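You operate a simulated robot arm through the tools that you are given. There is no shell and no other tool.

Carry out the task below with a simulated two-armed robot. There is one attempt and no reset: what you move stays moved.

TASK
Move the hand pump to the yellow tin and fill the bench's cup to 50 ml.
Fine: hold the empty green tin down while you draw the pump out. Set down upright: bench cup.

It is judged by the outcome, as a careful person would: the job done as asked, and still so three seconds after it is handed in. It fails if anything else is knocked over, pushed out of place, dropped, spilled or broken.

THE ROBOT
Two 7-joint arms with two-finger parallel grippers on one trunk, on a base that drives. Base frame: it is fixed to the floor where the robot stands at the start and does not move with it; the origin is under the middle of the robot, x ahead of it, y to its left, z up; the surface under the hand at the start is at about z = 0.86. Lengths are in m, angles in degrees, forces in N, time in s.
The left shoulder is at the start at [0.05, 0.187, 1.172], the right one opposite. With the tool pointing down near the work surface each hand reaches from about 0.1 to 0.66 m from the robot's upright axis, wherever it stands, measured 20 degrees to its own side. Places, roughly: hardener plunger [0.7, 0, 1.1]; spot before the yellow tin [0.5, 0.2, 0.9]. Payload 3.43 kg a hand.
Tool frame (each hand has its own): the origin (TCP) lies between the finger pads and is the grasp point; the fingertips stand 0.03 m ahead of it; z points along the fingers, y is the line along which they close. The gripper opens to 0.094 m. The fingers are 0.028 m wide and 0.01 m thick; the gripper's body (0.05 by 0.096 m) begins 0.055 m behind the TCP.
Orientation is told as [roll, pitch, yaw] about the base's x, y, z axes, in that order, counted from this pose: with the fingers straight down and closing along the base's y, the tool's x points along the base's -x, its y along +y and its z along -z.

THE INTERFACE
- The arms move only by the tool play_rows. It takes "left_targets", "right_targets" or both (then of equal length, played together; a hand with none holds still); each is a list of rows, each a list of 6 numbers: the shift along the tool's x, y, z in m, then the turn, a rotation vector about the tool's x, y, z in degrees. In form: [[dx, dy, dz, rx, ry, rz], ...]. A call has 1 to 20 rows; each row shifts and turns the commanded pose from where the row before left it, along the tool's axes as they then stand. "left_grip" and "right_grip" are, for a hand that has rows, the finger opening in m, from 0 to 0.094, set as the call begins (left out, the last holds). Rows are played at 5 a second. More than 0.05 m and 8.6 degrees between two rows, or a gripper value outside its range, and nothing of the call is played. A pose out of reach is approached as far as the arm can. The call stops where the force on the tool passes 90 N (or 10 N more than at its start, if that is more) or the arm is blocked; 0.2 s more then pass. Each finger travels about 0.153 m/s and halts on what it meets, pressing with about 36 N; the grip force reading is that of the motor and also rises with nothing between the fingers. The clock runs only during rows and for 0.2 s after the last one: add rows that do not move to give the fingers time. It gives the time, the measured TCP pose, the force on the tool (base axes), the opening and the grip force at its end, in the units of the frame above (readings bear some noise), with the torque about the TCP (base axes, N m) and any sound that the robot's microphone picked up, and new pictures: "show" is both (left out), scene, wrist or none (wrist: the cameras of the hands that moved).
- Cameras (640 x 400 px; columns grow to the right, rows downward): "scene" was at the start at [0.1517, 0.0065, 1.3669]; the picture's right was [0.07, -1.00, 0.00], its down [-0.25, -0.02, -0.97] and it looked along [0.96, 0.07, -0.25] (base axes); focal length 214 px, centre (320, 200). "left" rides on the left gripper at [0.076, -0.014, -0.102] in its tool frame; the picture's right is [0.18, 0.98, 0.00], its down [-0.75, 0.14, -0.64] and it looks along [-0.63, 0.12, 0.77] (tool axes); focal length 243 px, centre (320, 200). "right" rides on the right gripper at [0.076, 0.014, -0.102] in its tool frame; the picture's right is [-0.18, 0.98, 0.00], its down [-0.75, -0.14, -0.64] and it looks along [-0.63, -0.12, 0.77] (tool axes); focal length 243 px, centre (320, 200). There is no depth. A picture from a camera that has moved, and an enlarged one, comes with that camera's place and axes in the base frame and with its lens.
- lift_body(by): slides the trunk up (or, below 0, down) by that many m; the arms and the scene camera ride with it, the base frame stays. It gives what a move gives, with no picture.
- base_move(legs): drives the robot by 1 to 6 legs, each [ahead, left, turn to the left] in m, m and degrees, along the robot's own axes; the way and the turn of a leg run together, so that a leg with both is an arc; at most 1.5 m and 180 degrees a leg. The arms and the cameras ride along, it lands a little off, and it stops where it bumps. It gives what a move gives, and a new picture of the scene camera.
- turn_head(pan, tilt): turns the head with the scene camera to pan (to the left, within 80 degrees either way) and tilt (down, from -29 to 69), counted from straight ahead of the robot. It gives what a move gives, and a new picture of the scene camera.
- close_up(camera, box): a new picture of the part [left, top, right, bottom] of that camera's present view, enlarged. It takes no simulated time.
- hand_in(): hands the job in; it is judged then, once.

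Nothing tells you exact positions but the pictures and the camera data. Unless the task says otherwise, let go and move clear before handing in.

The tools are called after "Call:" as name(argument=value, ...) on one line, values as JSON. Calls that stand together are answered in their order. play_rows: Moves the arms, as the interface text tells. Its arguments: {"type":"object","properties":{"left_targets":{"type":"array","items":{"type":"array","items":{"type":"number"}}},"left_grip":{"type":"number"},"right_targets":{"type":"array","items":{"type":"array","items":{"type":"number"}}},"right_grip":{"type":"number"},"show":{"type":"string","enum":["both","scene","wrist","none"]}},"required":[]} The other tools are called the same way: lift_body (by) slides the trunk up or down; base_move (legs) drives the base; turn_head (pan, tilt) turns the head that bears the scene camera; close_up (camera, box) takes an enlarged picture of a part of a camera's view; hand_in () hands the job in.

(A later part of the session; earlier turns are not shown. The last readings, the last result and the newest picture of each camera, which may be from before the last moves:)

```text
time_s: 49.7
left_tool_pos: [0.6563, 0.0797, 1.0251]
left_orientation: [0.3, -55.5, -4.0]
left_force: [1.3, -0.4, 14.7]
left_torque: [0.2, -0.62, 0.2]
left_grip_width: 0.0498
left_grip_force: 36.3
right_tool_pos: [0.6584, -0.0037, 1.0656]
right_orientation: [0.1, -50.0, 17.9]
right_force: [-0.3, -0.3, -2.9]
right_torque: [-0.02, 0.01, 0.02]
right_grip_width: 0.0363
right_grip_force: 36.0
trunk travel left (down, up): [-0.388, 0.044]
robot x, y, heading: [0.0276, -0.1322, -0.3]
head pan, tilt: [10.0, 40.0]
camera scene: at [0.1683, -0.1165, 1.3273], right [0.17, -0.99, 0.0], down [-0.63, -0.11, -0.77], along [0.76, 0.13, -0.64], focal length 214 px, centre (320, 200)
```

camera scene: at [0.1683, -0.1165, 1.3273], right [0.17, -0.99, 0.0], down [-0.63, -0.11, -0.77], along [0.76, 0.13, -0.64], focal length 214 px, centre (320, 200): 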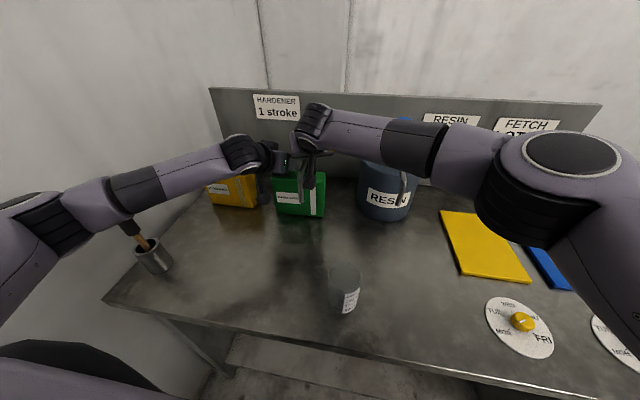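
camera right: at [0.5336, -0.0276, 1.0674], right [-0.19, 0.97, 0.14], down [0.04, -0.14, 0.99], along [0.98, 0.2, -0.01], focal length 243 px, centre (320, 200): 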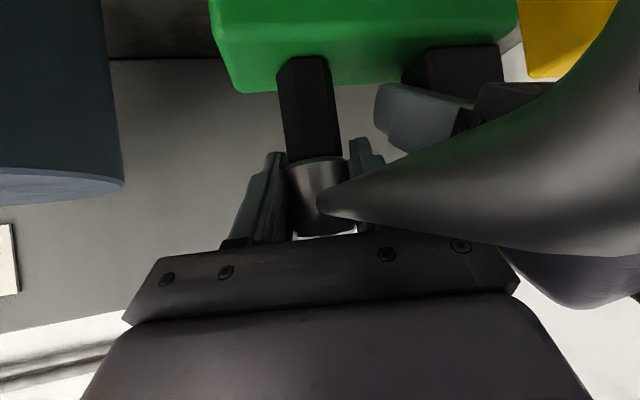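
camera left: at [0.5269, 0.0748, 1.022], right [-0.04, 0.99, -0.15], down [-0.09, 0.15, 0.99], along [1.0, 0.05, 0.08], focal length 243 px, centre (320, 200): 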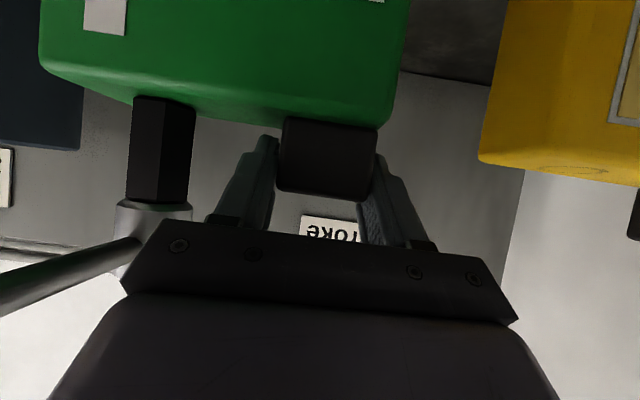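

The pump moved up about 5 mm with only ~3 N on the hand, so it appears to be coming free. I'll continue upward and check.

Call:
play_rows(right_targets=[[-0.0115, 0, -0.0096, 0, 0, 0], [-0.0115, 0, -0.0096, 0, 0, 0]])

Call:
close_up(camera="scene", box=[220, 90, 340, 220])

```text
time_s: 50.3
left_tool_pos: [0.6558, 0.0807, 1.0258]
left_orientation: [0.0, -55.4, -3.9]
left_force: [2.4, 0.7, 17.2]
left_torque: [0.37, -0.37, 0.11]
left_grip_width: 0.05
left_grip_force: 35.6
right_tool_pos: [0.6573, -0.0039, 1.098]
right_orientation: [0.0, -50.1, 17.9]
right_force: [-0.3, -0.5, -2.5]
right_torque: [-0.01, 0.01, 0.04]
right_grip_width: 0.0364
right_grip_force: 36.4
trunk travel left (down, up): [-0.388, 0.044]
robot x, y, heading: [0.0244, -0.1297, -0.1]
head pan, tilt: [10.0, 40.0]
camera scene: at [0.1681, -0.1167, 1.3272], right [0.17, -0.99, 0.0], down [-0.63, -0.11, -0.77], along [0.76, 0.13, -0.64], focal length 214 px, centre (320, 200)
camera right: at [0.5313, -0.0291, 1.1046], right [-0.19, 0.97, 0.14], down [0.04, -0.14, 0.99], along [0.98, 0.19, -0.01], focal length 243 px, centre (320, 200)
```

scene: 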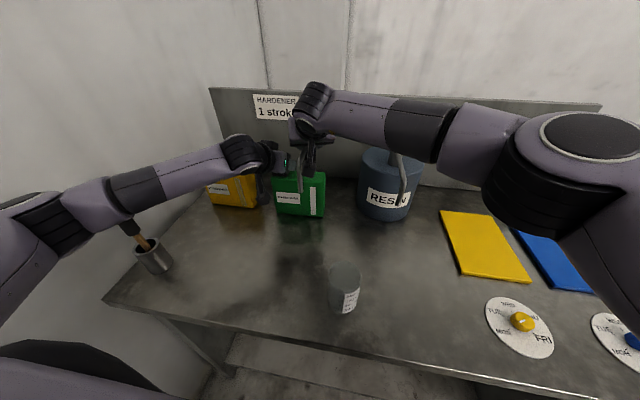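
right: 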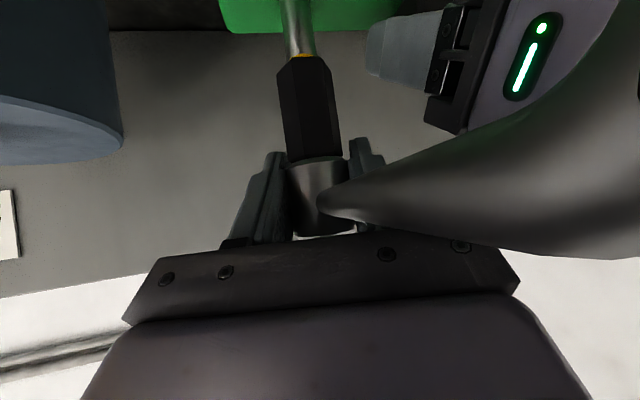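

```text
3.08 times, centred on (280, 155) of scene
camera zoom: at [0.1681, -0.1167, 1.3272], right [0.17, -0.99, 0.0], down [-0.63, -0.11, -0.77], along [0.76, 0.13, -0.64], focal length 660 px, centre (443, 338)
```

zoom: 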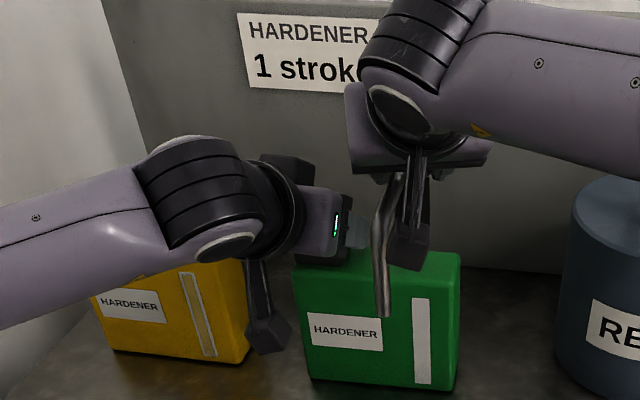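

The pump is sliding out cleanly (its dip tube is now visible) while the tin stays put. I'll keep lifting straight up.

Call:
play_rows(right_targets=[[-0.0253, 0, -0.0212, 0, 0, 0], [-0.0253, 0, -0.0212, 0, 0, 0], [-0.0253, 0, -0.0212, 0, 0, 0]])

```text
time_s: 51.1
left_tool_pos: [0.6553, 0.0801, 1.0253]
left_orientation: [0.0, -55.4, -3.8]
left_force: [1.5, 0.5, 18.3]
left_torque: [0.14, 0.06, -0.05]
left_grip_width: 0.0499
left_grip_force: 35.5
right_tool_pos: [0.6574, -0.0064, 1.1943]
right_orientation: [0.2, -50.0, 17.6]
right_force: [0.1, -0.8, -1.9]
right_torque: [-0.01, -0.03, -0.01]
right_grip_width: 0.0366
right_grip_force: 35.7
trunk travel left (down, up): [-0.388, 0.044]
robot x, y, heading: [0.028, -0.1293, -0.0]
head pan, tilt: [10.0, 40.0]
camera scene: at [0.168, -0.1168, 1.3272], right [0.17, -0.99, 0.0], down [-0.63, -0.11, -0.77], along [0.76, 0.13, -0.64], focal length 214 px, centre (320, 200)
camera right: at [0.5328, -0.0298, 1.2012], right [-0.19, 0.97, 0.14], down [0.04, -0.14, 0.99], along [0.98, 0.19, -0.01], focal length 243 px, centre (320, 200)
```

scene: 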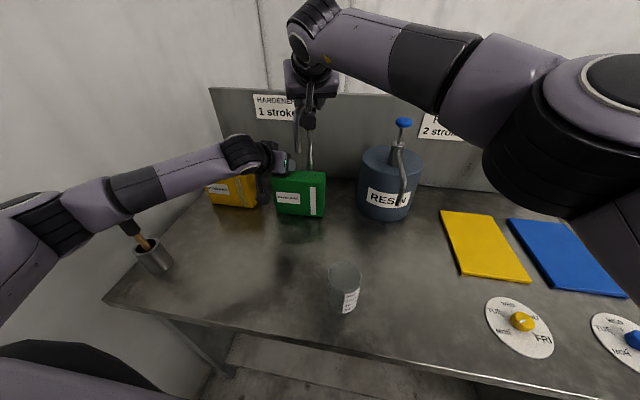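
right: 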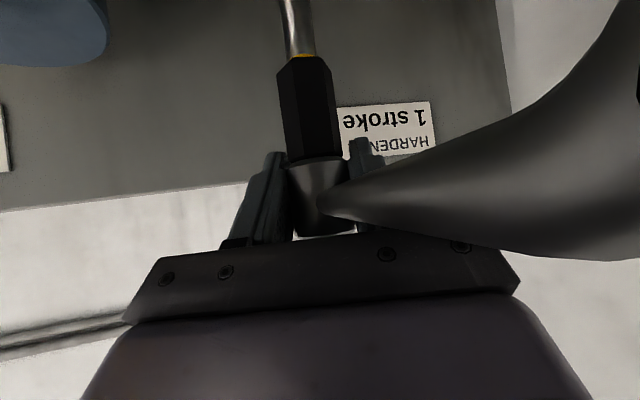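

Call:
close_up(camera="scene", box=[220, 60, 370, 220])

Call:
close_up(camera="left", box=[0, 0, 640, 400])

```text
2.50 times, centred on (295, 140) of scene
camera zoom: at [0.168, -0.1168, 1.3272], right [0.17, -0.99, 0.0], down [-0.63, -0.11, -0.77], along [0.76, 0.13, -0.64], focal length 536 px, centre (382, 350)
```

zoom: 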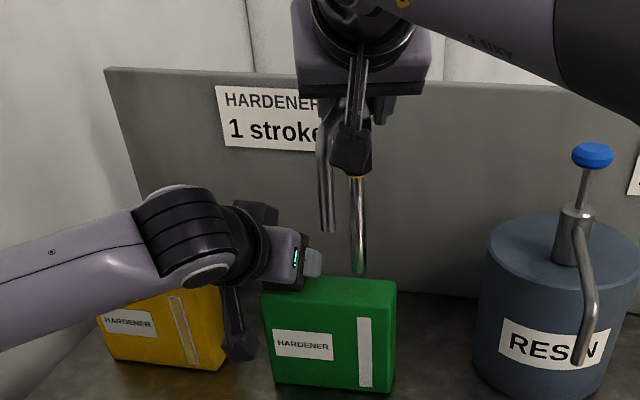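

```text
1.00 times, centred on (320, 200) of left (not enlarged: the box is as wide or as high as the picture)
camera zoom: at [0.5261, 0.0742, 1.0212], right [-0.04, 0.99, -0.15], down [-0.09, 0.15, 0.98], along [1.0, 0.05, 0.08], focal length 243 px, centre (320, 200)
```

zoom: 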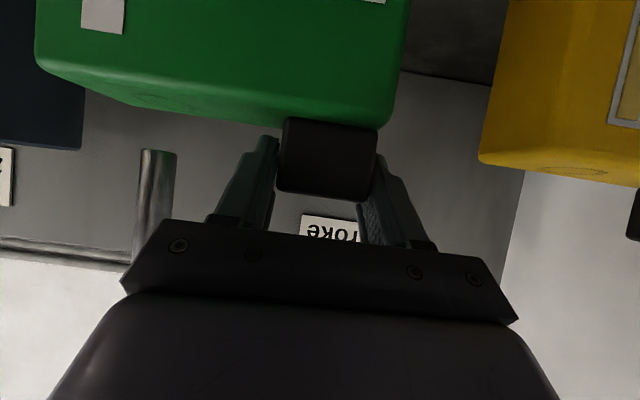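

The pump is fully out: the tube end hangs about 3 cm above the green tin, and the tin is still in place. I'll ease off and release the cap with the left hand, then back it away.

Call:
play_rows(left_targets=[[-0.0025, 0, -0.0017, 0, 0, 0], [0, 0, 0, 0, 0, 0]], show="none")

Call:
play_rows(left_targets=[[0, 0, 0, 0, 0, 0], [0, 0, 0, 0, 0, 0], [0, 0, -0.02, 0, 0, 0], [0, 0, -0.03, 0, 0, 0], [0, 0, -0.03, 0, 0, 0]], left_grip=0.066)

```text
time_s: 51.7
left_tool_pos: [0.6559, 0.08, 1.0258]
left_orientation: [0.1, -55.2, -4.0]
left_force: [3.0, -0.9, 11.1]
left_torque: [0.24, -0.48, 0.09]
left_grip_width: 0.0496
left_grip_force: 35.7
right_tool_pos: [0.6585, -0.0047, 1.1937]
right_orientation: [0.2, -50.0, 17.6]
right_force: [-0.5, 0.3, -1.6]
right_torque: [0.02, 0.0, 0.02]
right_grip_width: 0.0362
right_grip_force: 35.7
trunk travel left (down, up): [-0.388, 0.044]
robot x, y, heading: [0.0285, -0.1303, -0.2]
head pan, tilt: [10.0, 40.0]
```

```text
time_s: 52.9
left_tool_pos: [0.592, 0.0839, 1.0717]
left_orientation: [0.2, -55.0, -3.9]
left_force: [0.6, 1.0, 0.8]
left_torque: [-0.02, -0.02, 0.01]
left_grip_width: 0.066
left_grip_force: 0.2
right_tool_pos: [0.6582, -0.0044, 1.1929]
right_orientation: [0.1, -49.9, 17.5]
right_force: [0.2, -0.9, -1.8]
right_torque: [-0.02, -0.02, 0.05]
right_grip_width: 0.0362
right_grip_force: 35.7
trunk travel left (down, up): [-0.388, 0.044]
robot x, y, heading: [0.0286, -0.1295, 0.1]
head pan, tilt: [10.0, 40.0]
camera scene: at [0.1693, -0.1159, 1.327], right [0.17, -0.99, 0.0], down [-0.63, -0.11, -0.77], along [0.75, 0.13, -0.64], focal length 214 px, centre (320, 200)
camera left: at [0.4625, 0.0782, 1.0676], right [-0.04, 0.99, -0.15], down [-0.08, 0.15, 0.99], along [1.0, 0.05, 0.08], focal length 243 px, centre (320, 200)
```

scene: 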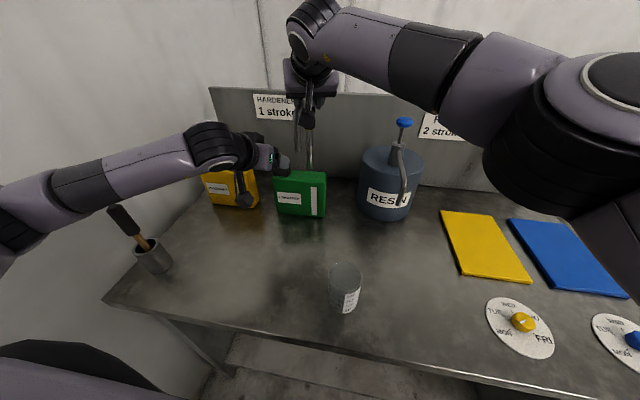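
left: 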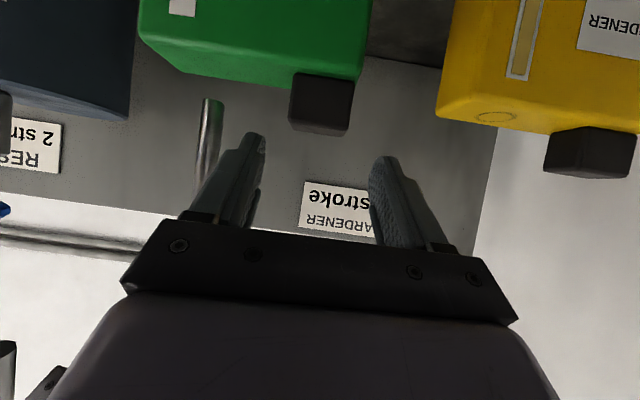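

Clear. I'll park the left hand high and close to the body, out of the way of the right arm's sweep to the yellow tin.

Call:
play_rows(left_targets=[[-0.0078, 0.0007, -0.0406, 0, 0, 0], [-0.0078, 0.0007, -0.0406, 0, 5, 0], [-0.0078, 0.0007, -0.0406, 0, 7.5, 0], [0, 0, -0.035, 0, 7.5, 0], [0, 0, -0.035, 0, 7.5, 0], [0, 0, -0.03, 0, 7.5, 0], [0, 0, -0.03, 0, 7.5, 0], [0, 0, -0.02, 0, 7.5, 0]])

```text
time_s: 54.7
left_tool_pos: [0.4355, 0.096, 1.2923]
left_orientation: [0.1, -4.9, -3.9]
left_force: [0.1, -0.2, -0.4]
left_torque: [0.0, 0.03, 0.0]
left_grip_width: 0.0661
left_grip_force: 0.0
right_tool_pos: [0.6598, -0.0047, 1.1938]
right_orientation: [0.2, -50.0, 17.6]
right_force: [0.1, -0.5, -0.9]
right_torque: [0.02, -0.02, 0.01]
right_grip_width: 0.0361
right_grip_force: 36.6
trunk travel left (down, up): [-0.388, 0.044]
robot x, y, heading: [0.0286, -0.1311, 0.3]
head pan, tilt: [10.0, 40.0]
camera scene: at [0.1695, -0.1164, 1.3269], right [0.17, -0.99, 0.0], down [-0.63, -0.11, -0.77], along [0.75, 0.13, -0.64], focal length 214 px, centre (320, 200)
camera left: at [0.3479, 0.0874, 1.3881], right [-0.12, 0.99, -0.01], down [0.7, 0.09, 0.71], along [0.7, 0.07, -0.71], focal length 243 px, centre (320, 200)
```

scene: 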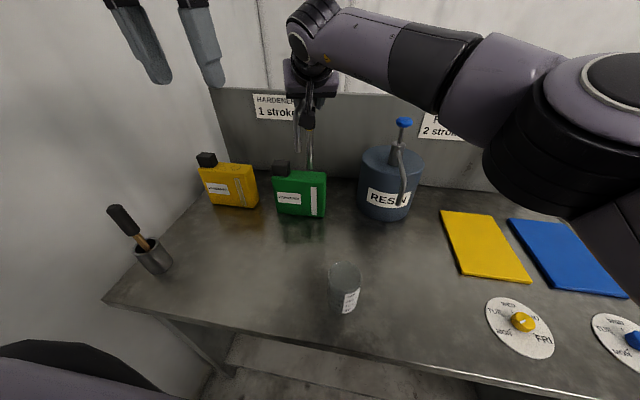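
left: 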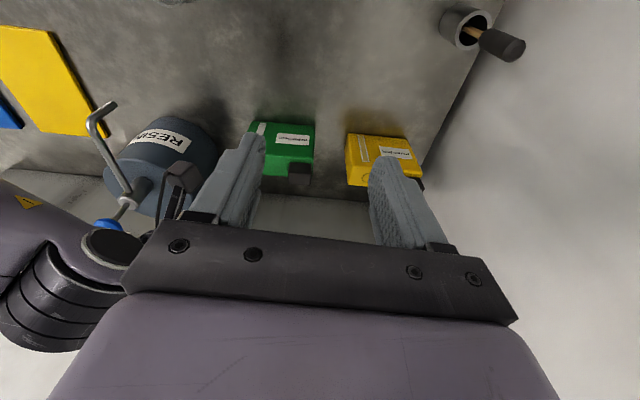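

Call:
play_rows(left_targets=[[0.028, -0.012, -0.027, 0, 5, 0], [0.028, -0.012, -0.027, 0, 0, 0], [0.028, -0.012, -0.027, 0, 0, 0], [0.028, -0.012, -0.027, 0, 0, 0]], right_targets=[[-0.0153, 0, -0.0129, 0, 0, 0], [-0.0153, 0, -0.0129, 0, 0, 0], [0, 0, 0, 0, 0, 0], [0, 0, 0, 0, 0, 0]])

```text
time_s: 55.9
left_tool_pos: [0.3243, 0.0604, 1.3906]
left_orientation: [0.0, -0.1, -3.9]
left_force: [-0.1, -0.6, -0.8]
left_torque: [0.01, -0.01, -0.01]
left_grip_width: 0.0659
left_grip_force: 0.0
left hand out of reach, approached as far as the arm can: row 4
right_tool_pos: [0.6848, -0.0506, 1.2305]
right_orientation: [2.6, -49.2, 11.6]
right_force: [-0.4, 0.2, -2.4]
right_torque: [0.02, 0.03, 0.01]
right_grip_width: 0.0362
right_grip_force: 36.4
trunk travel left (down, up): [-0.388, 0.044]
robot x, y, heading: [0.0276, -0.1309, -0.2]
head pan, tilt: [10.0, 40.0]
stopped in row 4 (right hand): the arm was blocked; the commanded pose is now the measured one
camera scene: at [0.17, -0.1162, 1.3269], right [0.17, -0.99, 0.0], down [-0.63, -0.11, -0.77], along [0.75, 0.13, -0.64], focal length 214 px, centre (320, 200)
camera right: at [0.5583, -0.0663, 1.2402], right [-0.11, 0.98, 0.17], down [0.04, -0.16, 0.99], along [0.99, 0.12, -0.03], focal length 243 px, centre (320, 200)
camera left: at [0.2463, 0.0505, 1.4926], right [-0.12, 0.99, 0.0], down [0.76, 0.09, 0.64], along [0.64, 0.08, -0.77], focal length 243 px, centre (320, 200)
```

scene: 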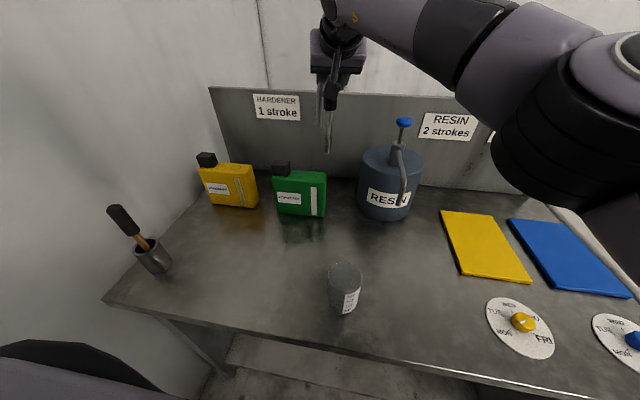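
right: 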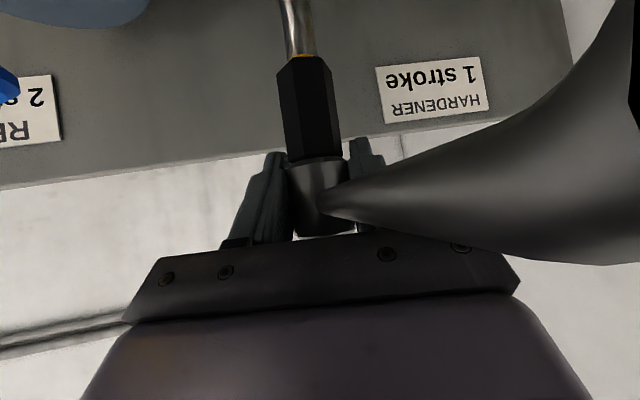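
left: 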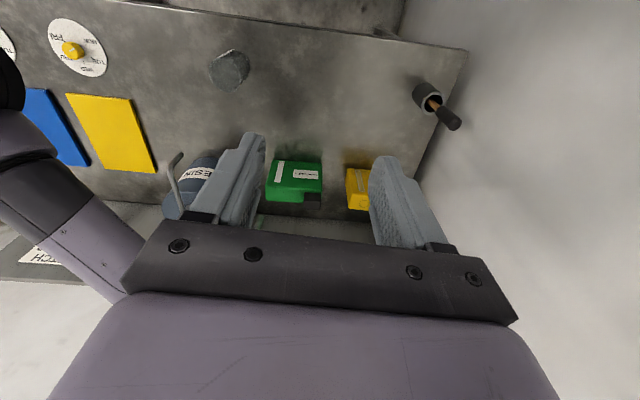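

The arms bumped each other lightly and the right hand was nudged to (0.685, −0.05); the pump is still firmly held. I'll shift the left hand further left first.

Call:
play_rows(left_targets=[[0, 0.035, 0.005, 0, 0, 0], [0, 0.035, 0.005, 0, 0, 0]])

```text
time_s: 56.5
left_tool_pos: [0.3375, 0.1229, 1.3665]
left_orientation: [0.0, -0.1, -3.9]
left_force: [-0.2, -0.5, 0.0]
left_torque: [-0.03, -0.03, 0.02]
left_grip_width: 0.0659
left_grip_force: 0.1
left hand out of reach, approached as far as the arm can: row 1, 2
right_tool_pos: [0.6846, -0.0498, 1.231]
right_orientation: [2.4, -49.3, 11.7]
right_force: [-0.1, 0.5, -1.3]
right_torque: [-0.01, -0.02, 0.0]
right_grip_width: 0.0364
right_grip_force: 35.7
trunk travel left (down, up): [-0.388, 0.044]
robot x, y, heading: [0.0269, -0.1304, 0.1]
head pan, tilt: [10.0, 40.0]
camera scene: at [0.1698, -0.1157, 1.3269], right [0.17, -0.99, 0.0], down [-0.63, -0.11, -0.77], along [0.75, 0.13, -0.64], focal length 214 px, centre (320, 200)
camera left: at [0.2592, 0.114, 1.47], right [-0.12, 0.99, 0.0], down [0.76, 0.09, 0.64], along [0.64, 0.07, -0.77], focal length 243 px, centre (320, 200)
```

scene: 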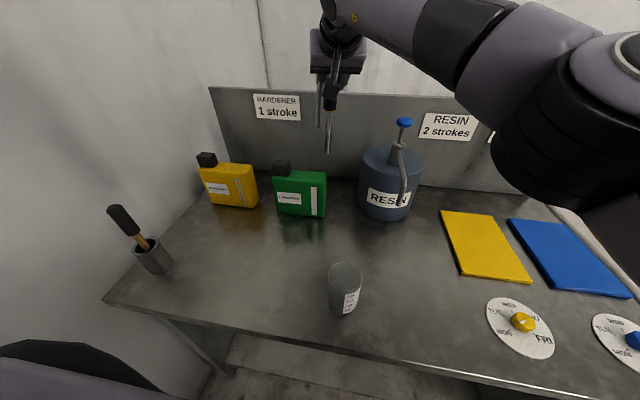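
left: 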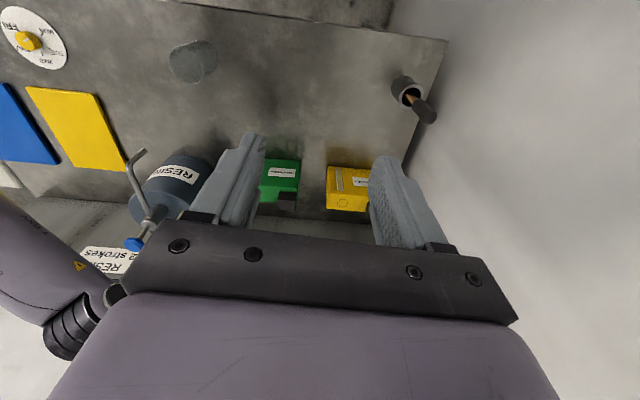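

The left hand is clear now. I'll square the right hand so the pump hangs vertical, then carry it left in front of the green cap.

Call:
play_rows(right_targets=[[0, 0, 0, -3.85, -0.35, -4.33], [0, 0, 0, -3.85, -0.35, -4.33], [-0.0015, 0.0409, 0, 0, 0, 0], [-0.0015, 0.0409, 0, 0, 0, 0], [-0.0015, 0.0409, 0, 0, 0, 0], [-0.0015, 0.0409, 0, 0, 0, 0]])

```text
time_s: 58.1
left_tool_pos: [0.3361, 0.1221, 1.368]
left_orientation: [0.0, -0.1, -3.9]
left_force: [1.2, 0.1, 0.0]
left_torque: [0.0, -0.03, -0.02]
left_grip_width: 0.066
left_grip_force: 0.0
right_tool_pos: [0.6363, 0.0124, 1.2202]
right_orientation: [2.9, -50.0, 18.6]
right_force: [0.8, -0.5, -2.3]
right_torque: [-0.04, -0.01, 0.01]
right_grip_width: 0.0362
right_grip_force: 36.6
right hand out of reach, approached as far as the arm can: row 4, 5, 6
trunk travel left (down, up): [-0.388, 0.044]
robot x, y, heading: [0.0267, -0.1326, 0.1]
head pan, tilt: [10.0, 40.0]
stopped in row 6 (right hand): the arm was blocked; the commanded pose is now the measured one
camera scene: at [0.17, -0.1165, 1.3269], right [0.17, -0.99, 0.0], down [-0.63, -0.11, -0.77], along [0.75, 0.13, -0.64], focal length 214 px, centre (320, 200)
camera right: at [0.5134, -0.0193, 1.2287], right [-0.24, 0.96, 0.17], down [0.05, -0.16, 0.98], along [0.97, 0.24, -0.01], focal length 243 px, centre (320, 200)
```

scene: 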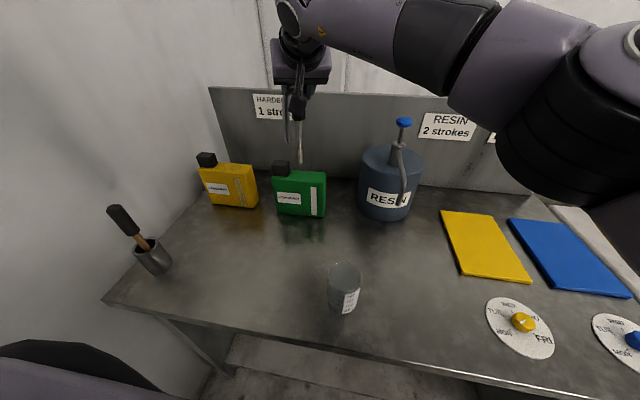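
right: 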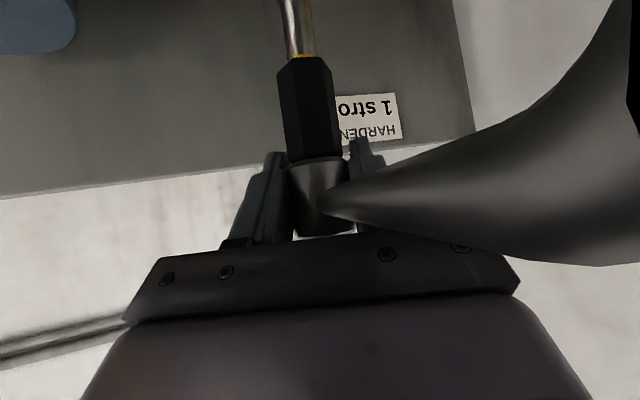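

The right arm can't reach across to the yellow tin from this stance. Turning the robot about 35° left would bring the right shoulder forward and left, so first I'll draw the pump in to a safe spot at the front right.

Call:
play_rows(right_targets=[[0.0188, -0.0073, -0.038, 2.9, 0, 0], [0.0188, -0.0073, -0.038, 0, 0, 0], [0.0188, -0.0073, -0.038, 0, 0, 0], [0, 0, 0, 5.48, 0, 4.6], [0, 0, 0, 5.48, 0, 4.6], [0, 0, 0, 5.48, 0, 4.6], [0, 0, 0, 5.48, 0, 4.6], [0.0006, -0.0411, -0.0007, 0, 0, 0], [0.0006, -0.0411, -0.0007, 0, 0, 0], [0.0006, -0.0411, -0.0007, 0, 0, 0], [0.0006, -0.0411, -0.0007, 0, 0, 0], [0.0006, -0.0411, -0.0007, 0, 0, 0], [0.0006, -0.0411, -0.0007, 0, 0, 0], [0.0006, -0.0411, -0.0007, 0, 0, 0]])

```text
time_s: 61.1
left_tool_pos: [0.3373, 0.1206, 1.3676]
left_orientation: [0.0, -0.2, -3.8]
left_force: [0.0, -0.7, 0.1]
left_torque: [0.04, 0.04, 0.01]
left_grip_width: 0.066
left_grip_force: 0.1
right_tool_pos: [0.4711, -0.3308, 1.2498]
right_orientation: [-0.1, -50.0, -9.4]
right_force: [0.9, -0.5, -1.8]
right_torque: [0.0, 0.0, 0.04]
right_grip_width: 0.0365
right_grip_force: 35.9
trunk travel left (down, up): [-0.388, 0.044]
robot x, y, heading: [0.0282, -0.1313, -0.2]
head pan, tilt: [10.0, 40.0]
camera scene: at [0.1695, -0.1172, 1.327], right [0.17, -0.99, 0.0], down [-0.63, -0.11, -0.77], along [0.75, 0.13, -0.64], focal length 214 px, centre (320, 200)
camera right: at [0.3486, -0.2949, 1.2573], right [0.28, 0.95, 0.14], down [-0.03, -0.14, 0.99], along [0.96, -0.28, -0.01], focal length 243 px, centre (320, 200)
```

scene: 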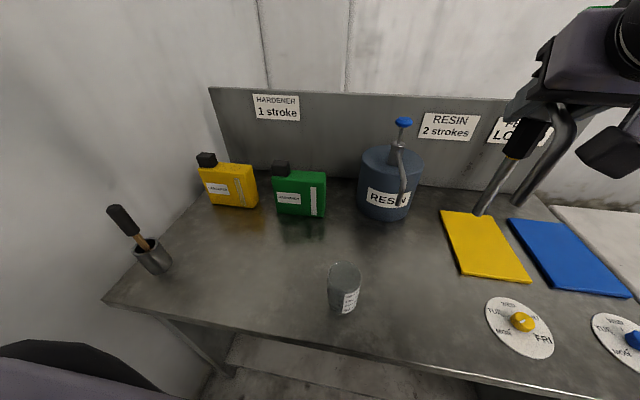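
right: 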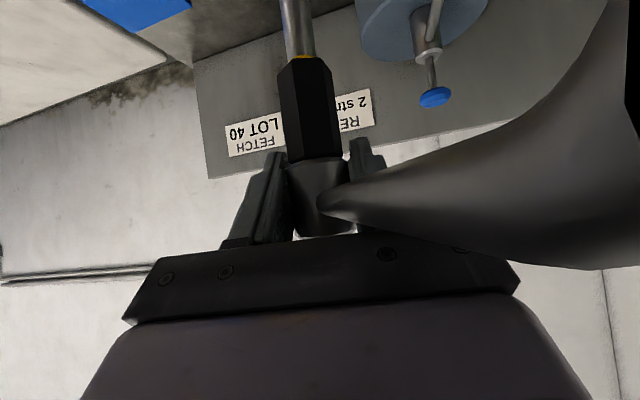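

Pump is safely held at the front right; tins, drum and cup are undisturbed. I'll back the base up slightly and turn it left.

Call:
base_move(legs=[[-0.05, 0, 0], [0, 0, 18]])

```text
time_s: 63.1
left_tool_pos: [0.1937, 0.206, 1.3668]
left_orientation: [0.1, -0.1, 14.1]
left_force: [0.5, 0.1, -0.6]
left_torque: [-0.01, 0.0, -0.02]
left_grip_width: 0.0659
left_grip_force: 0.1
right_tool_pos: [0.4617, -0.1831, 1.2484]
right_orientation: [-0.2, -50.1, 8.5]
right_force: [0.0, 0.2, -0.9]
right_torque: [-0.01, -0.04, -0.01]
right_grip_width: 0.0363
right_grip_force: 35.6
trunk travel left (down, up): [-0.388, 0.044]
robot x, y, heading: [-0.022, -0.1325, 18.0]
head pan, tilt: [10.0, 40.0]
camera scene: at [0.1078, -0.0728, 1.3269], right [0.47, -0.88, 0.0], down [-0.57, -0.3, -0.77], along [0.68, 0.36, -0.64], focal length 214 px, centre (320, 200)
```

scene: 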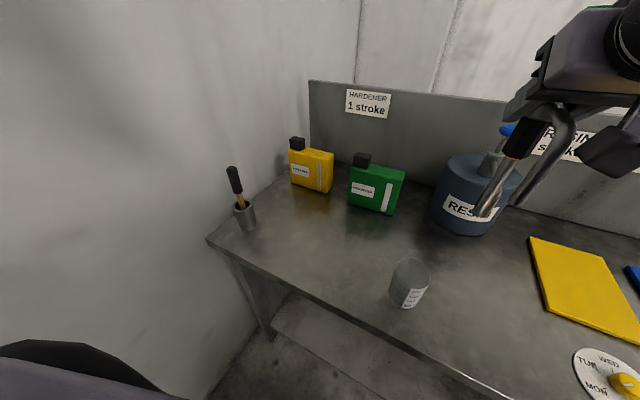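

Call:
base_move(legs=[[0, 0, 15]])

```text
time_s: 64.4
left_tool_pos: [0.0974, 0.2506, 1.368]
left_orientation: [-0.1, -0.1, 29.3]
left_force: [-0.2, 0.4, -0.6]
left_torque: [-0.01, -0.03, -0.01]
left_grip_width: 0.0664
left_grip_force: 0.1
right_tool_pos: [0.4589, -0.0547, 1.2506]
right_orientation: [-0.2, -50.1, 23.7]
right_force: [-0.4, -0.2, -2.0]
right_torque: [-0.01, -0.05, 0.02]
right_grip_width: 0.0364
right_grip_force: 35.8
trunk travel left (down, up): [-0.388, 0.044]
robot x, y, heading: [-0.0208, -0.1319, 33.1]
head pan, tilt: [10.0, 40.0]
camera scene: at [0.0881, -0.0405, 1.3269], right [0.68, -0.73, 0.0], down [-0.47, -0.44, -0.77], along [0.56, 0.52, -0.64], focal length 214 px, centre (320, 200)
```

scene: 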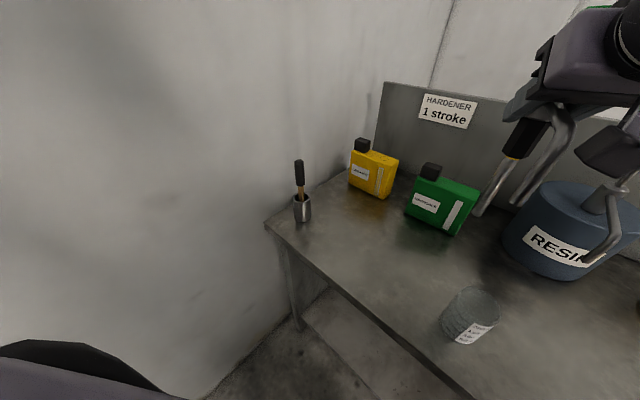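

Turning worked well. I'll now edge the base a bit closer toward the yellow tin.

Call:
base_move(legs=[[0.06, 0.02, 0]])

```text
time_s: 65.3
left_tool_pos: [0.1382, 0.3011, 1.3674]
left_orientation: [0.0, -0.1, 29.4]
left_force: [0.3, 0.1, -0.4]
left_torque: [-0.01, 0.02, 0.02]
left_grip_width: 0.0661
left_grip_force: 0.0
right_tool_pos: [0.4973, -0.0057, 1.2494]
right_orientation: [-0.2, -50.0, 23.6]
right_force: [0.1, 0.7, -1.6]
right_torque: [-0.03, -0.02, 0.02]
right_grip_width: 0.0362
right_grip_force: 35.9
trunk travel left (down, up): [-0.388, 0.044]
robot x, y, heading: [0.017, -0.082, 33.1]
head pan, tilt: [10.0, 40.0]
camera scene: at [0.1281, 0.0092, 1.3268], right [0.68, -0.73, 0.0], down [-0.47, -0.44, -0.77], along [0.56, 0.52, -0.64], focal length 214 px, centre (320, 200)
```

scene: 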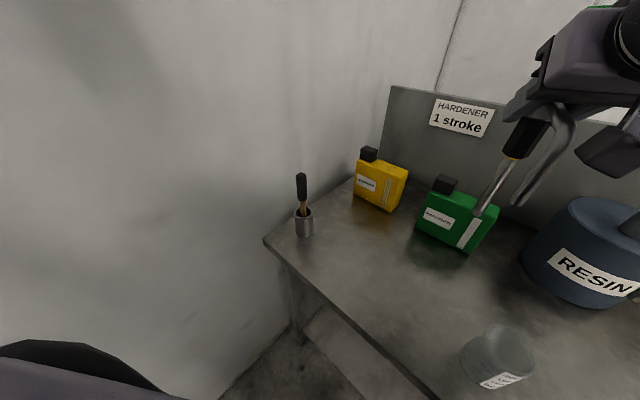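

Now the yellow tin should be within the right arm's reach. I'll carry the pump over to above the ring on the yellow tin.

Call:
play_rows(right_targets=[[-0.0199, 0.0202, 0.0281, 0, 0, 0], [-0.0199, 0.0202, 0.0281, 0, 0, 0], [-0.0199, 0.0202, 0.0281, 0, 0, 0], [-0.0199, 0.0202, 0.0281, 0, 0, 0], [-0.0199, 0.0202, 0.0281, 0, 0, 0], [-0.0199, 0.0202, 0.0281, 0, 0, 0], [-0.0199, 0.0202, 0.0281, 0, 0, 0]])

```text
time_s: 66.9
left_tool_pos: [0.1372, 0.3016, 1.3673]
left_orientation: [-0.1, -0.2, 29.3]
left_force: [-0.5, 0.7, 0.0]
left_torque: [-0.05, -0.01, 0.0]
left_grip_width: 0.0659
left_grip_force: 0.1
right_tool_pos: [0.6598, 0.2207, 1.2281]
right_orientation: [-0.5, -50.0, 24.0]
right_force: [-0.3, 0.4, -1.7]
right_torque: [-0.01, -0.03, 0.01]
right_grip_width: 0.0364
right_grip_force: 36.0
trunk travel left (down, up): [-0.388, 0.044]
robot x, y, heading: [0.018, -0.0832, 33.0]
head pan, tilt: [10.0, 40.0]
camera scene: at [0.1273, 0.0097, 1.3269], right [0.68, -0.73, 0.0], down [-0.47, -0.44, -0.77], along [0.56, 0.52, -0.64], focal length 214 px, centre (320, 200)
camera right: at [0.539, 0.1845, 1.2368], right [-0.29, 0.95, 0.14], down [0.05, -0.13, 0.99], along [0.96, 0.29, -0.01], focal length 243 px, centre (320, 200)
```

scene: 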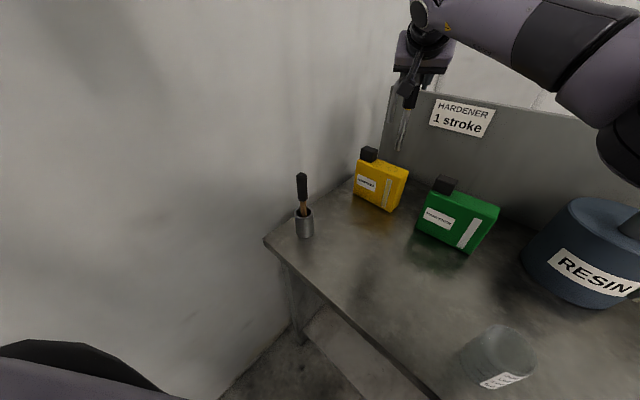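
right: 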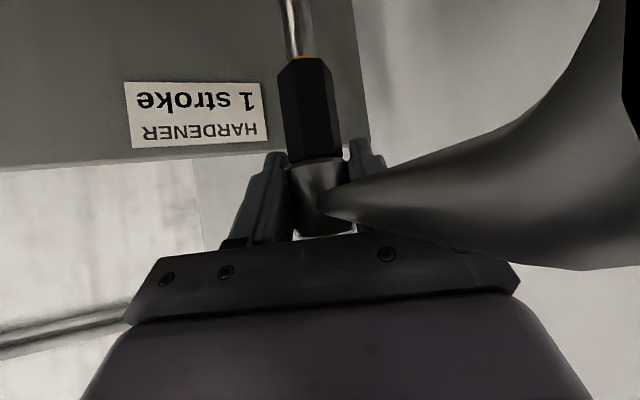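

Call:
close_up(camera="scene", box=[340, 60, 470, 215])

Call:
close_up(camera="scene", box=[350, 140, 420, 215])

```text
2.58 times, centred on (405, 138) of scene
camera zoom: at [0.1273, 0.0097, 1.3269], right [0.68, -0.73, 0.0], down [-0.47, -0.44, -0.77], along [0.56, 0.52, -0.64], focal length 554 px, centre (101, 361)
```

zoom: 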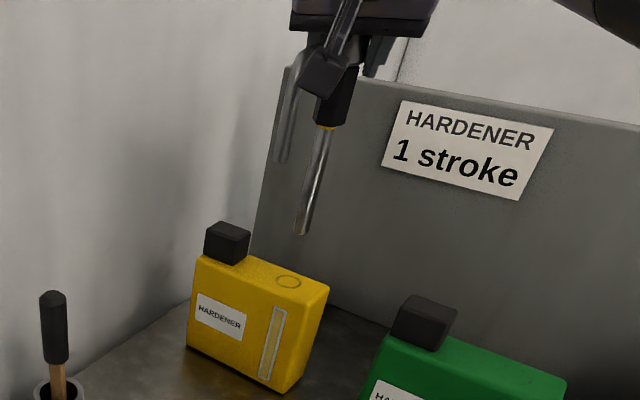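

```text
5.33 times, centred on (385, 178) of scene
camera zoom: at [0.1273, 0.0097, 1.3269], right [0.68, -0.73, 0.0], down [-0.47, -0.44, -0.77], along [0.56, 0.52, -0.64], focal length 1144 px, centre (-27, 320)
```

zoom: 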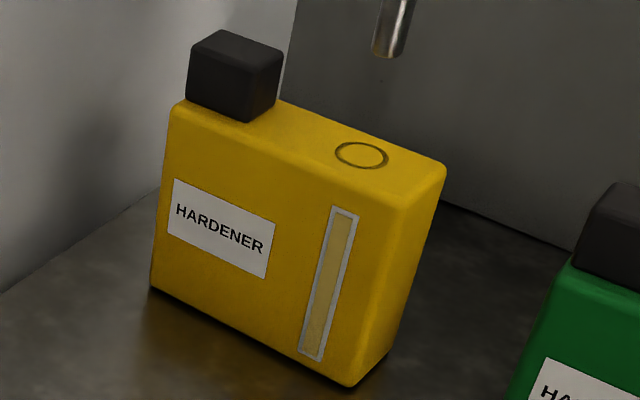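

The tube hangs right over the ring (within ~4 mm). I'll lower to about 1.5 cm above the tin and re-check alignment.

Call:
play_rows(right_targets=[[0.0172, -0.0008, 0.0168, 0, 0, 0], [0.0172, -0.0008, 0.0168, 0, 0, 0], [0, 0, 0, 0, 0, 0]])

Call:
close_up(camera="scene", box=[350, 120, 420, 195])

Call:
close_up(camera="right", box=[200, 0, 440, 150])

```text
time_s: 67.7
left_tool_pos: [0.1379, 0.3002, 1.3688]
left_orientation: [0.0, -0.2, 29.3]
left_force: [0.9, 0.8, -1.1]
left_torque: [-0.01, 0.01, 0.01]
left_grip_width: 0.0658
left_grip_force: 0.2
right_tool_pos: [0.6659, 0.2192, 1.1834]
right_orientation: [-0.2, -50.1, 23.7]
right_force: [-0.1, 1.3, -2.2]
right_torque: [0.0, -0.03, -0.02]
right_grip_width: 0.0363
right_grip_force: 36.0
trunk travel left (down, up): [-0.388, 0.044]
robot x, y, heading: [0.015, -0.0824, 33.1]
head pan, tilt: [10.0, 40.0]
camera scene: at [0.1274, 0.0086, 1.327], right [0.68, -0.73, 0.0], down [-0.47, -0.44, -0.77], along [0.56, 0.52, -0.64], focal length 214 px, centre (320, 200)
camera right: at [0.5441, 0.1833, 1.1904], right [-0.28, 0.95, 0.14], down [0.05, -0.13, 0.99], along [0.96, 0.29, -0.01], focal length 243 px, centre (320, 200)
```

scene: 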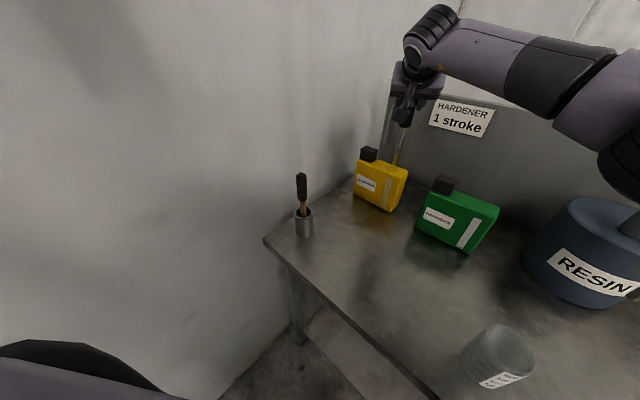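
right: 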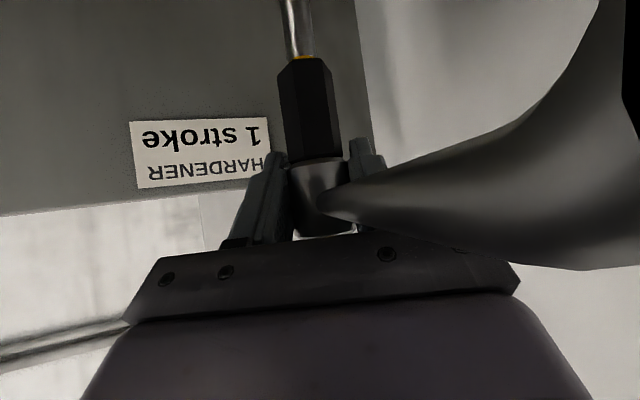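

```text
5.33 times, centred on (385, 158) of scene
camera zoom: at [0.1274, 0.0086, 1.327], right [0.68, -0.73, 0.0], down [-0.47, -0.44, -0.77], along [0.56, 0.52, -0.64], focal length 1144 px, centre (-27, 427)
```

zoom: 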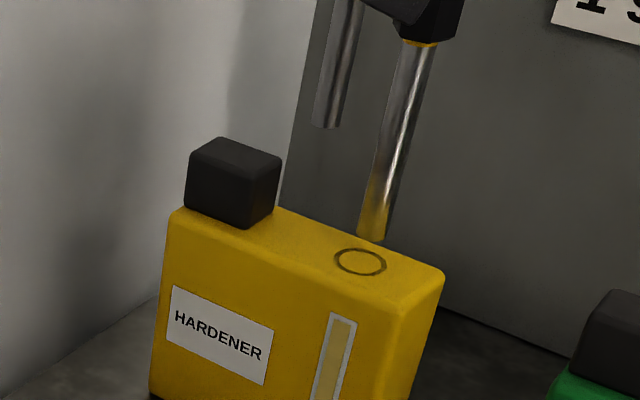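

```text
2.67 times, centred on (320, 75) of right
camera zoom: at [0.5441, 0.1833, 1.1904], right [-0.28, 0.95, 0.14], down [0.05, -0.13, 0.99], along [0.96, 0.29, -0.01], focal length 647 px, centre (320, 533)
```

zoom: 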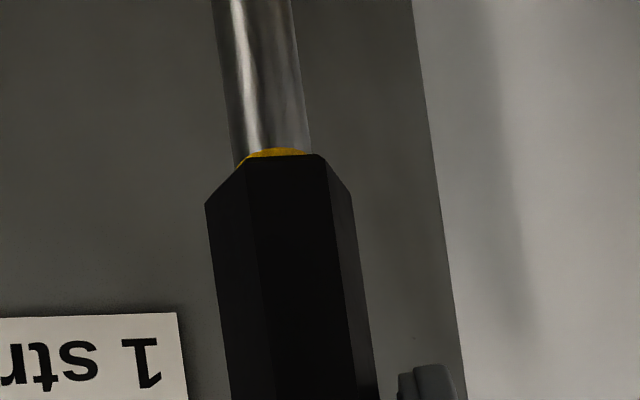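

The tube end projects within about 2 mm of the ring centre. I'll lower slowly and watch the force.

Call:
play_rows(right_targets=[[0.009, 0.0003, 0.0085, 0, 0, 0], [0.009, 0.0003, 0.0085, 0, 0, 0], [0, 0, 0, 0, 0, 0]], show="none")

Call:
close_up(camera="scene", box=[350, 120, 420, 195])

```text
time_s: 68.5
left_tool_pos: [0.1344, 0.2978, 1.3696]
left_orientation: [0.0, -0.4, 29.3]
left_force: [0.6, 0.3, -0.1]
left_torque: [0.01, -0.01, 0.06]
left_grip_width: 0.066
left_grip_force: 0.1
right_tool_pos: [0.6649, 0.2223, 1.1649]
right_orientation: [0.2, -51.1, 23.5]
right_force: [-3.6, -1.1, 26.5]
right_torque: [-0.08, 0.23, -0.05]
right_grip_width: 0.0363
right_grip_force: 35.7
trunk travel left (down, up): [-0.388, 0.044]
robot x, y, heading: [0.0176, -0.0809, 32.6]
head pan, tilt: [10.0, 40.0]
```

```text
5.33 times, centred on (385, 158) of scene
camera zoom: at [0.124, 0.007, 1.3279], right [0.68, -0.73, 0.0], down [-0.47, -0.44, -0.77], along [0.56, 0.52, -0.64], focal length 1144 px, centre (-27, 427)
```

zoom: 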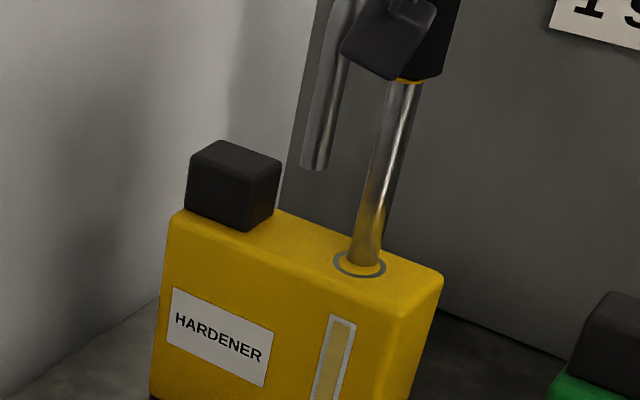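

The tube end touches the tin top (26 N), slightly off the ring's centre. I'll lift a few millimetres and measure the offset more finely.

Call:
play_rows(right_targets=[[-0.0064, 0, -0.0054, 0, 0, 0], [0, 0, 0, 0, 0, 0]], show="none")

Call:
close_up(camera="scene", box=[376, 155, 408, 175])

```text
time_s: 69.1
left_tool_pos: [0.1371, 0.2998, 1.368]
left_orientation: [-0.1, -0.3, 29.4]
left_force: [0.1, -0.1, -1.6]
left_torque: [0.0, 0.03, 0.01]
left_grip_width: 0.0661
left_grip_force: 0.1
right_tool_pos: [0.6675, 0.2213, 1.1647]
right_orientation: [-0.3, -50.1, 23.9]
right_force: [-1.7, -1.8, -0.1]
right_torque: [-0.16, 0.32, -0.02]
right_grip_width: 0.0364
right_grip_force: 35.8
trunk travel left (down, up): [-0.388, 0.044]
robot x, y, heading: [0.0148, -0.0828, 33.0]
head pan, tilt: [10.0, 40.0]
```

```text
16.00 times, centred on (392, 165) of scene
camera zoom: at [0.1274, 0.0084, 1.3269], right [0.68, -0.73, 0.0], down [-0.47, -0.44, -0.77], along [0.56, 0.52, -0.64], focal length 3432 px, centre (-832, 760)
```

zoom: 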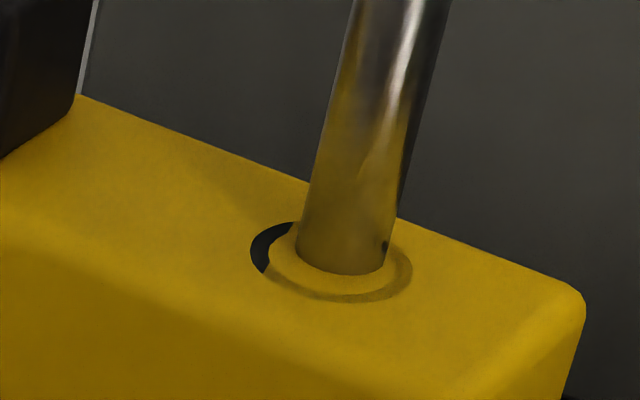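

The tube sits about 3.5 mm too far back from the ring's centre. I'll lift slightly, shift forward, and lower again gently.

Call:
play_rows(right_targets=[[-0.001, 0.001, -0.0051, 0, 0, 0], [0, 0, 0, 0, 0, 0], [0.0031, 0, 0.0026, 0, 0, 0], [0.0031, 0, 0.0026, 0, 0, 0], [0, 0, 0, 0, 0, 0]], show="none")

Call:
close_up(camera="scene", box=[376, 155, 408, 175])

```text
time_s: 70.3
left_tool_pos: [0.1371, 0.3, 1.3684]
left_orientation: [0.1, -0.1, 29.2]
left_force: [-0.3, -0.9, 0.4]
left_torque: [0.0, 0.0, 0.01]
left_grip_width: 0.066
left_grip_force: 0.1
right_tool_pos: [0.6641, 0.2206, 1.1621]
right_orientation: [-0.2, -50.1, 23.7]
right_force: [0.2, 0.7, -1.3]
right_torque: [0.01, -0.01, 0.01]
right_grip_width: 0.0361
right_grip_force: 36.2
trunk travel left (down, up): [-0.388, 0.044]
robot x, y, heading: [0.0128, -0.0821, 33.0]
head pan, tilt: [10.0, 40.0]
```

```text
16.00 times, centred on (392, 165) of scene
camera zoom: at [0.1275, 0.0085, 1.3269], right [0.68, -0.73, 0.0], down [-0.47, -0.44, -0.77], along [0.56, 0.52, -0.64], focal length 3432 px, centre (-832, 760)
```

zoom: 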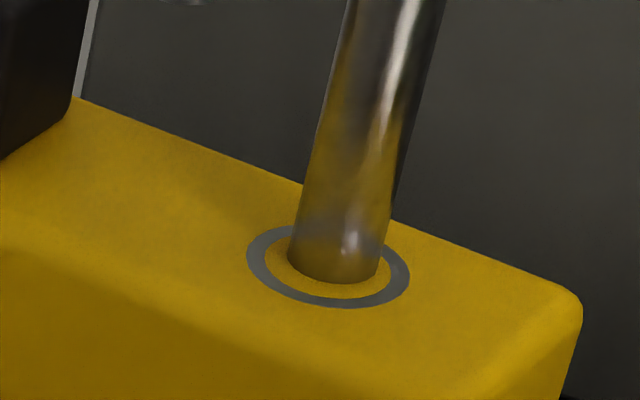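

Now the tube is centred and below the previous contact height with no resistance. I'll keep lowering.

Call:
play_rows(right_targets=[[0.0061, 0, 0.0051, 0, 0, 0], [0.0061, 0, 0.0051, 0, 0, 0], [0.0061, 0, 0.0051, 0, 0, 0]], show="none")

Call:
close_up(camera="scene", box=[360, 120, 430, 185])

```text
time_s: 71.1
left_tool_pos: [0.1374, 0.3006, 1.3685]
left_orientation: [0.0, -0.1, 29.3]
left_force: [0.1, 0.2, 0.4]
left_torque: [-0.01, 0.0, -0.02]
left_grip_width: 0.0656
left_grip_force: 0.1
right_tool_pos: [0.6633, 0.2207, 1.1379]
right_orientation: [-0.1, -50.1, 23.7]
right_force: [-1.2, -0.9, -1.3]
right_torque: [0.02, 0.11, 0.04]
right_grip_width: 0.0363
right_grip_force: 35.7
trunk travel left (down, up): [-0.388, 0.044]
robot x, y, heading: [0.0179, -0.0807, 33.0]
head pan, tilt: [10.0, 40.0]
```

```text
6.15 times, centred on (395, 152) of scene
camera zoom: at [0.1274, 0.0085, 1.327], right [0.68, -0.73, 0.0], down [-0.47, -0.44, -0.77], along [0.56, 0.52, -0.64], focal length 1320 px, centre (-142, 492)
```

zoom: 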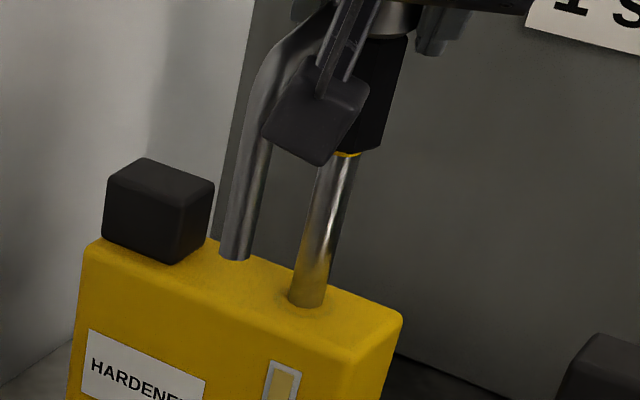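

It's going in smoothly. I'll continue down towards seating.

Call:
play_rows(right_targets=[[0.0138, 0, 0.0116, 0, 0, 0], [0.0138, 0, 0.0116, 0, 0, 0], [0.0138, 0, 0.0116, 0, 0, 0], [0.0077, 0, 0.0064, 0, 0, 0]], show="scene")

Call:
close_up(camera="scene", box=[340, 90, 440, 215])

```text
time_s: 72.1
left_tool_pos: [0.1362, 0.3003, 1.367]
left_orientation: [0.0, -0.2, 29.3]
left_force: [-0.5, -0.3, 0.4]
left_torque: [0.01, -0.01, 0.04]
left_grip_width: 0.0659
left_grip_force: 0.0
right_tool_pos: [0.6639, 0.2215, 1.0747]
right_orientation: [-0.2, -50.2, 23.7]
right_force: [-2.1, -1.2, -0.9]
right_torque: [-0.03, 0.11, 0.05]
right_grip_width: 0.0366
right_grip_force: 36.2
trunk travel left (down, up): [-0.388, 0.044]
robot x, y, heading: [0.0181, -0.079, 33.1]
head pan, tilt: [10.0, 40.0]
camera scene: at [0.1272, 0.0084, 1.327], right [0.68, -0.73, 0.0], down [-0.47, -0.44, -0.77], along [0.56, 0.52, -0.64], focal length 214 px, centre (320, 200)
```

scene: 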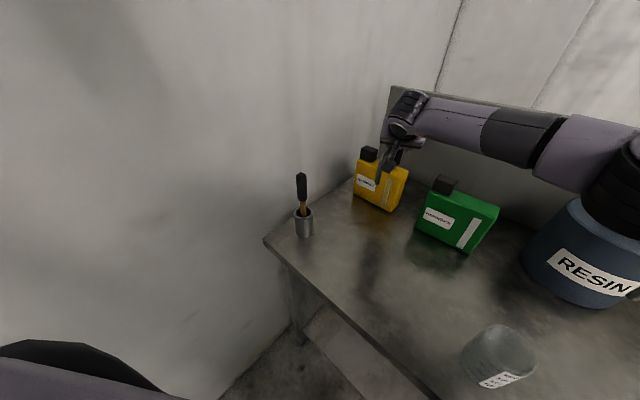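

```text
3.20 times, centred on (390, 152) of scene
camera zoom: at [0.1272, 0.0084, 1.327], right [0.68, -0.73, 0.0], down [-0.47, -0.44, -0.77], along [0.56, 0.52, -0.64], focal length 686 px, centre (96, 352)
```

zoom: 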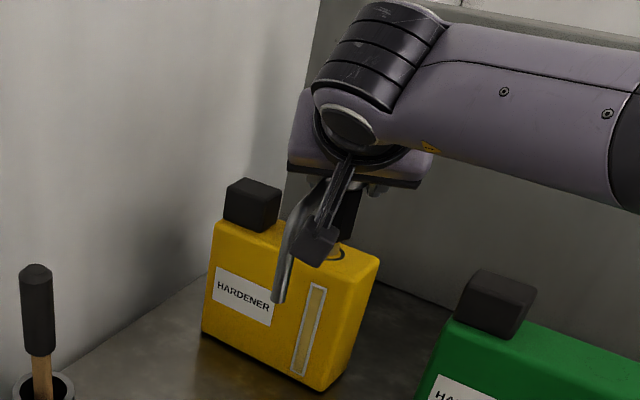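

Call:
play_rows(right_targets=[[0.0031, 0, 0.0026, 0, 0, 0], [0.0031, 0, 0.0026, 0, 0, 0], [0.0031, 0, 0.0026, 0, 0, 0], [0, 0, 0, 0, 0, 0]], show="none")

Call:
close_up(camera="scene", box=[340, 90, 440, 215])

```text
time_s: 73.1
left_tool_pos: [0.1362, 0.3001, 1.3681]
left_orientation: [0.0, -0.2, 29.3]
left_force: [0.3, 0.8, 0.1]
left_torque: [0.0, 0.04, -0.01]
left_grip_width: 0.0658
left_grip_force: 0.0
right_tool_pos: [0.6637, 0.2236, 1.0615]
right_orientation: [-0.3, -50.2, 23.7]
right_force: [-2.7, -0.9, 0.5]
right_torque: [-0.02, 0.12, 0.01]
right_grip_width: 0.0365
right_grip_force: 36.1
trunk travel left (down, up): [-0.388, 0.044]
robot x, y, heading: [0.0145, -0.0821, 33.2]
head pan, tilt: [10.0, 40.0]
```

```text
3.20 times, centred on (390, 152) of scene
camera zoom: at [0.1271, 0.0084, 1.327], right [0.68, -0.73, 0.0], down [-0.47, -0.44, -0.77], along [0.56, 0.52, -0.64], focal length 686 px, centre (96, 352)
```

zoom: 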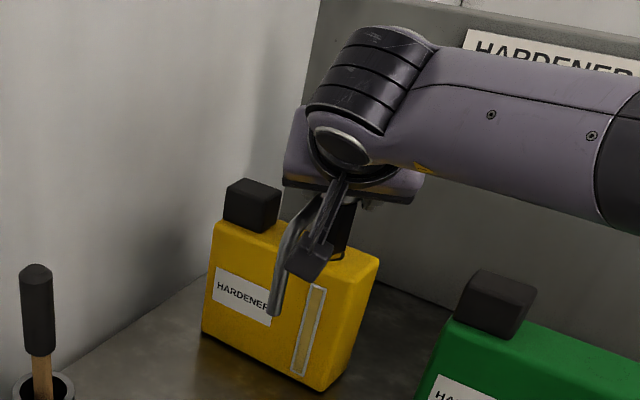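

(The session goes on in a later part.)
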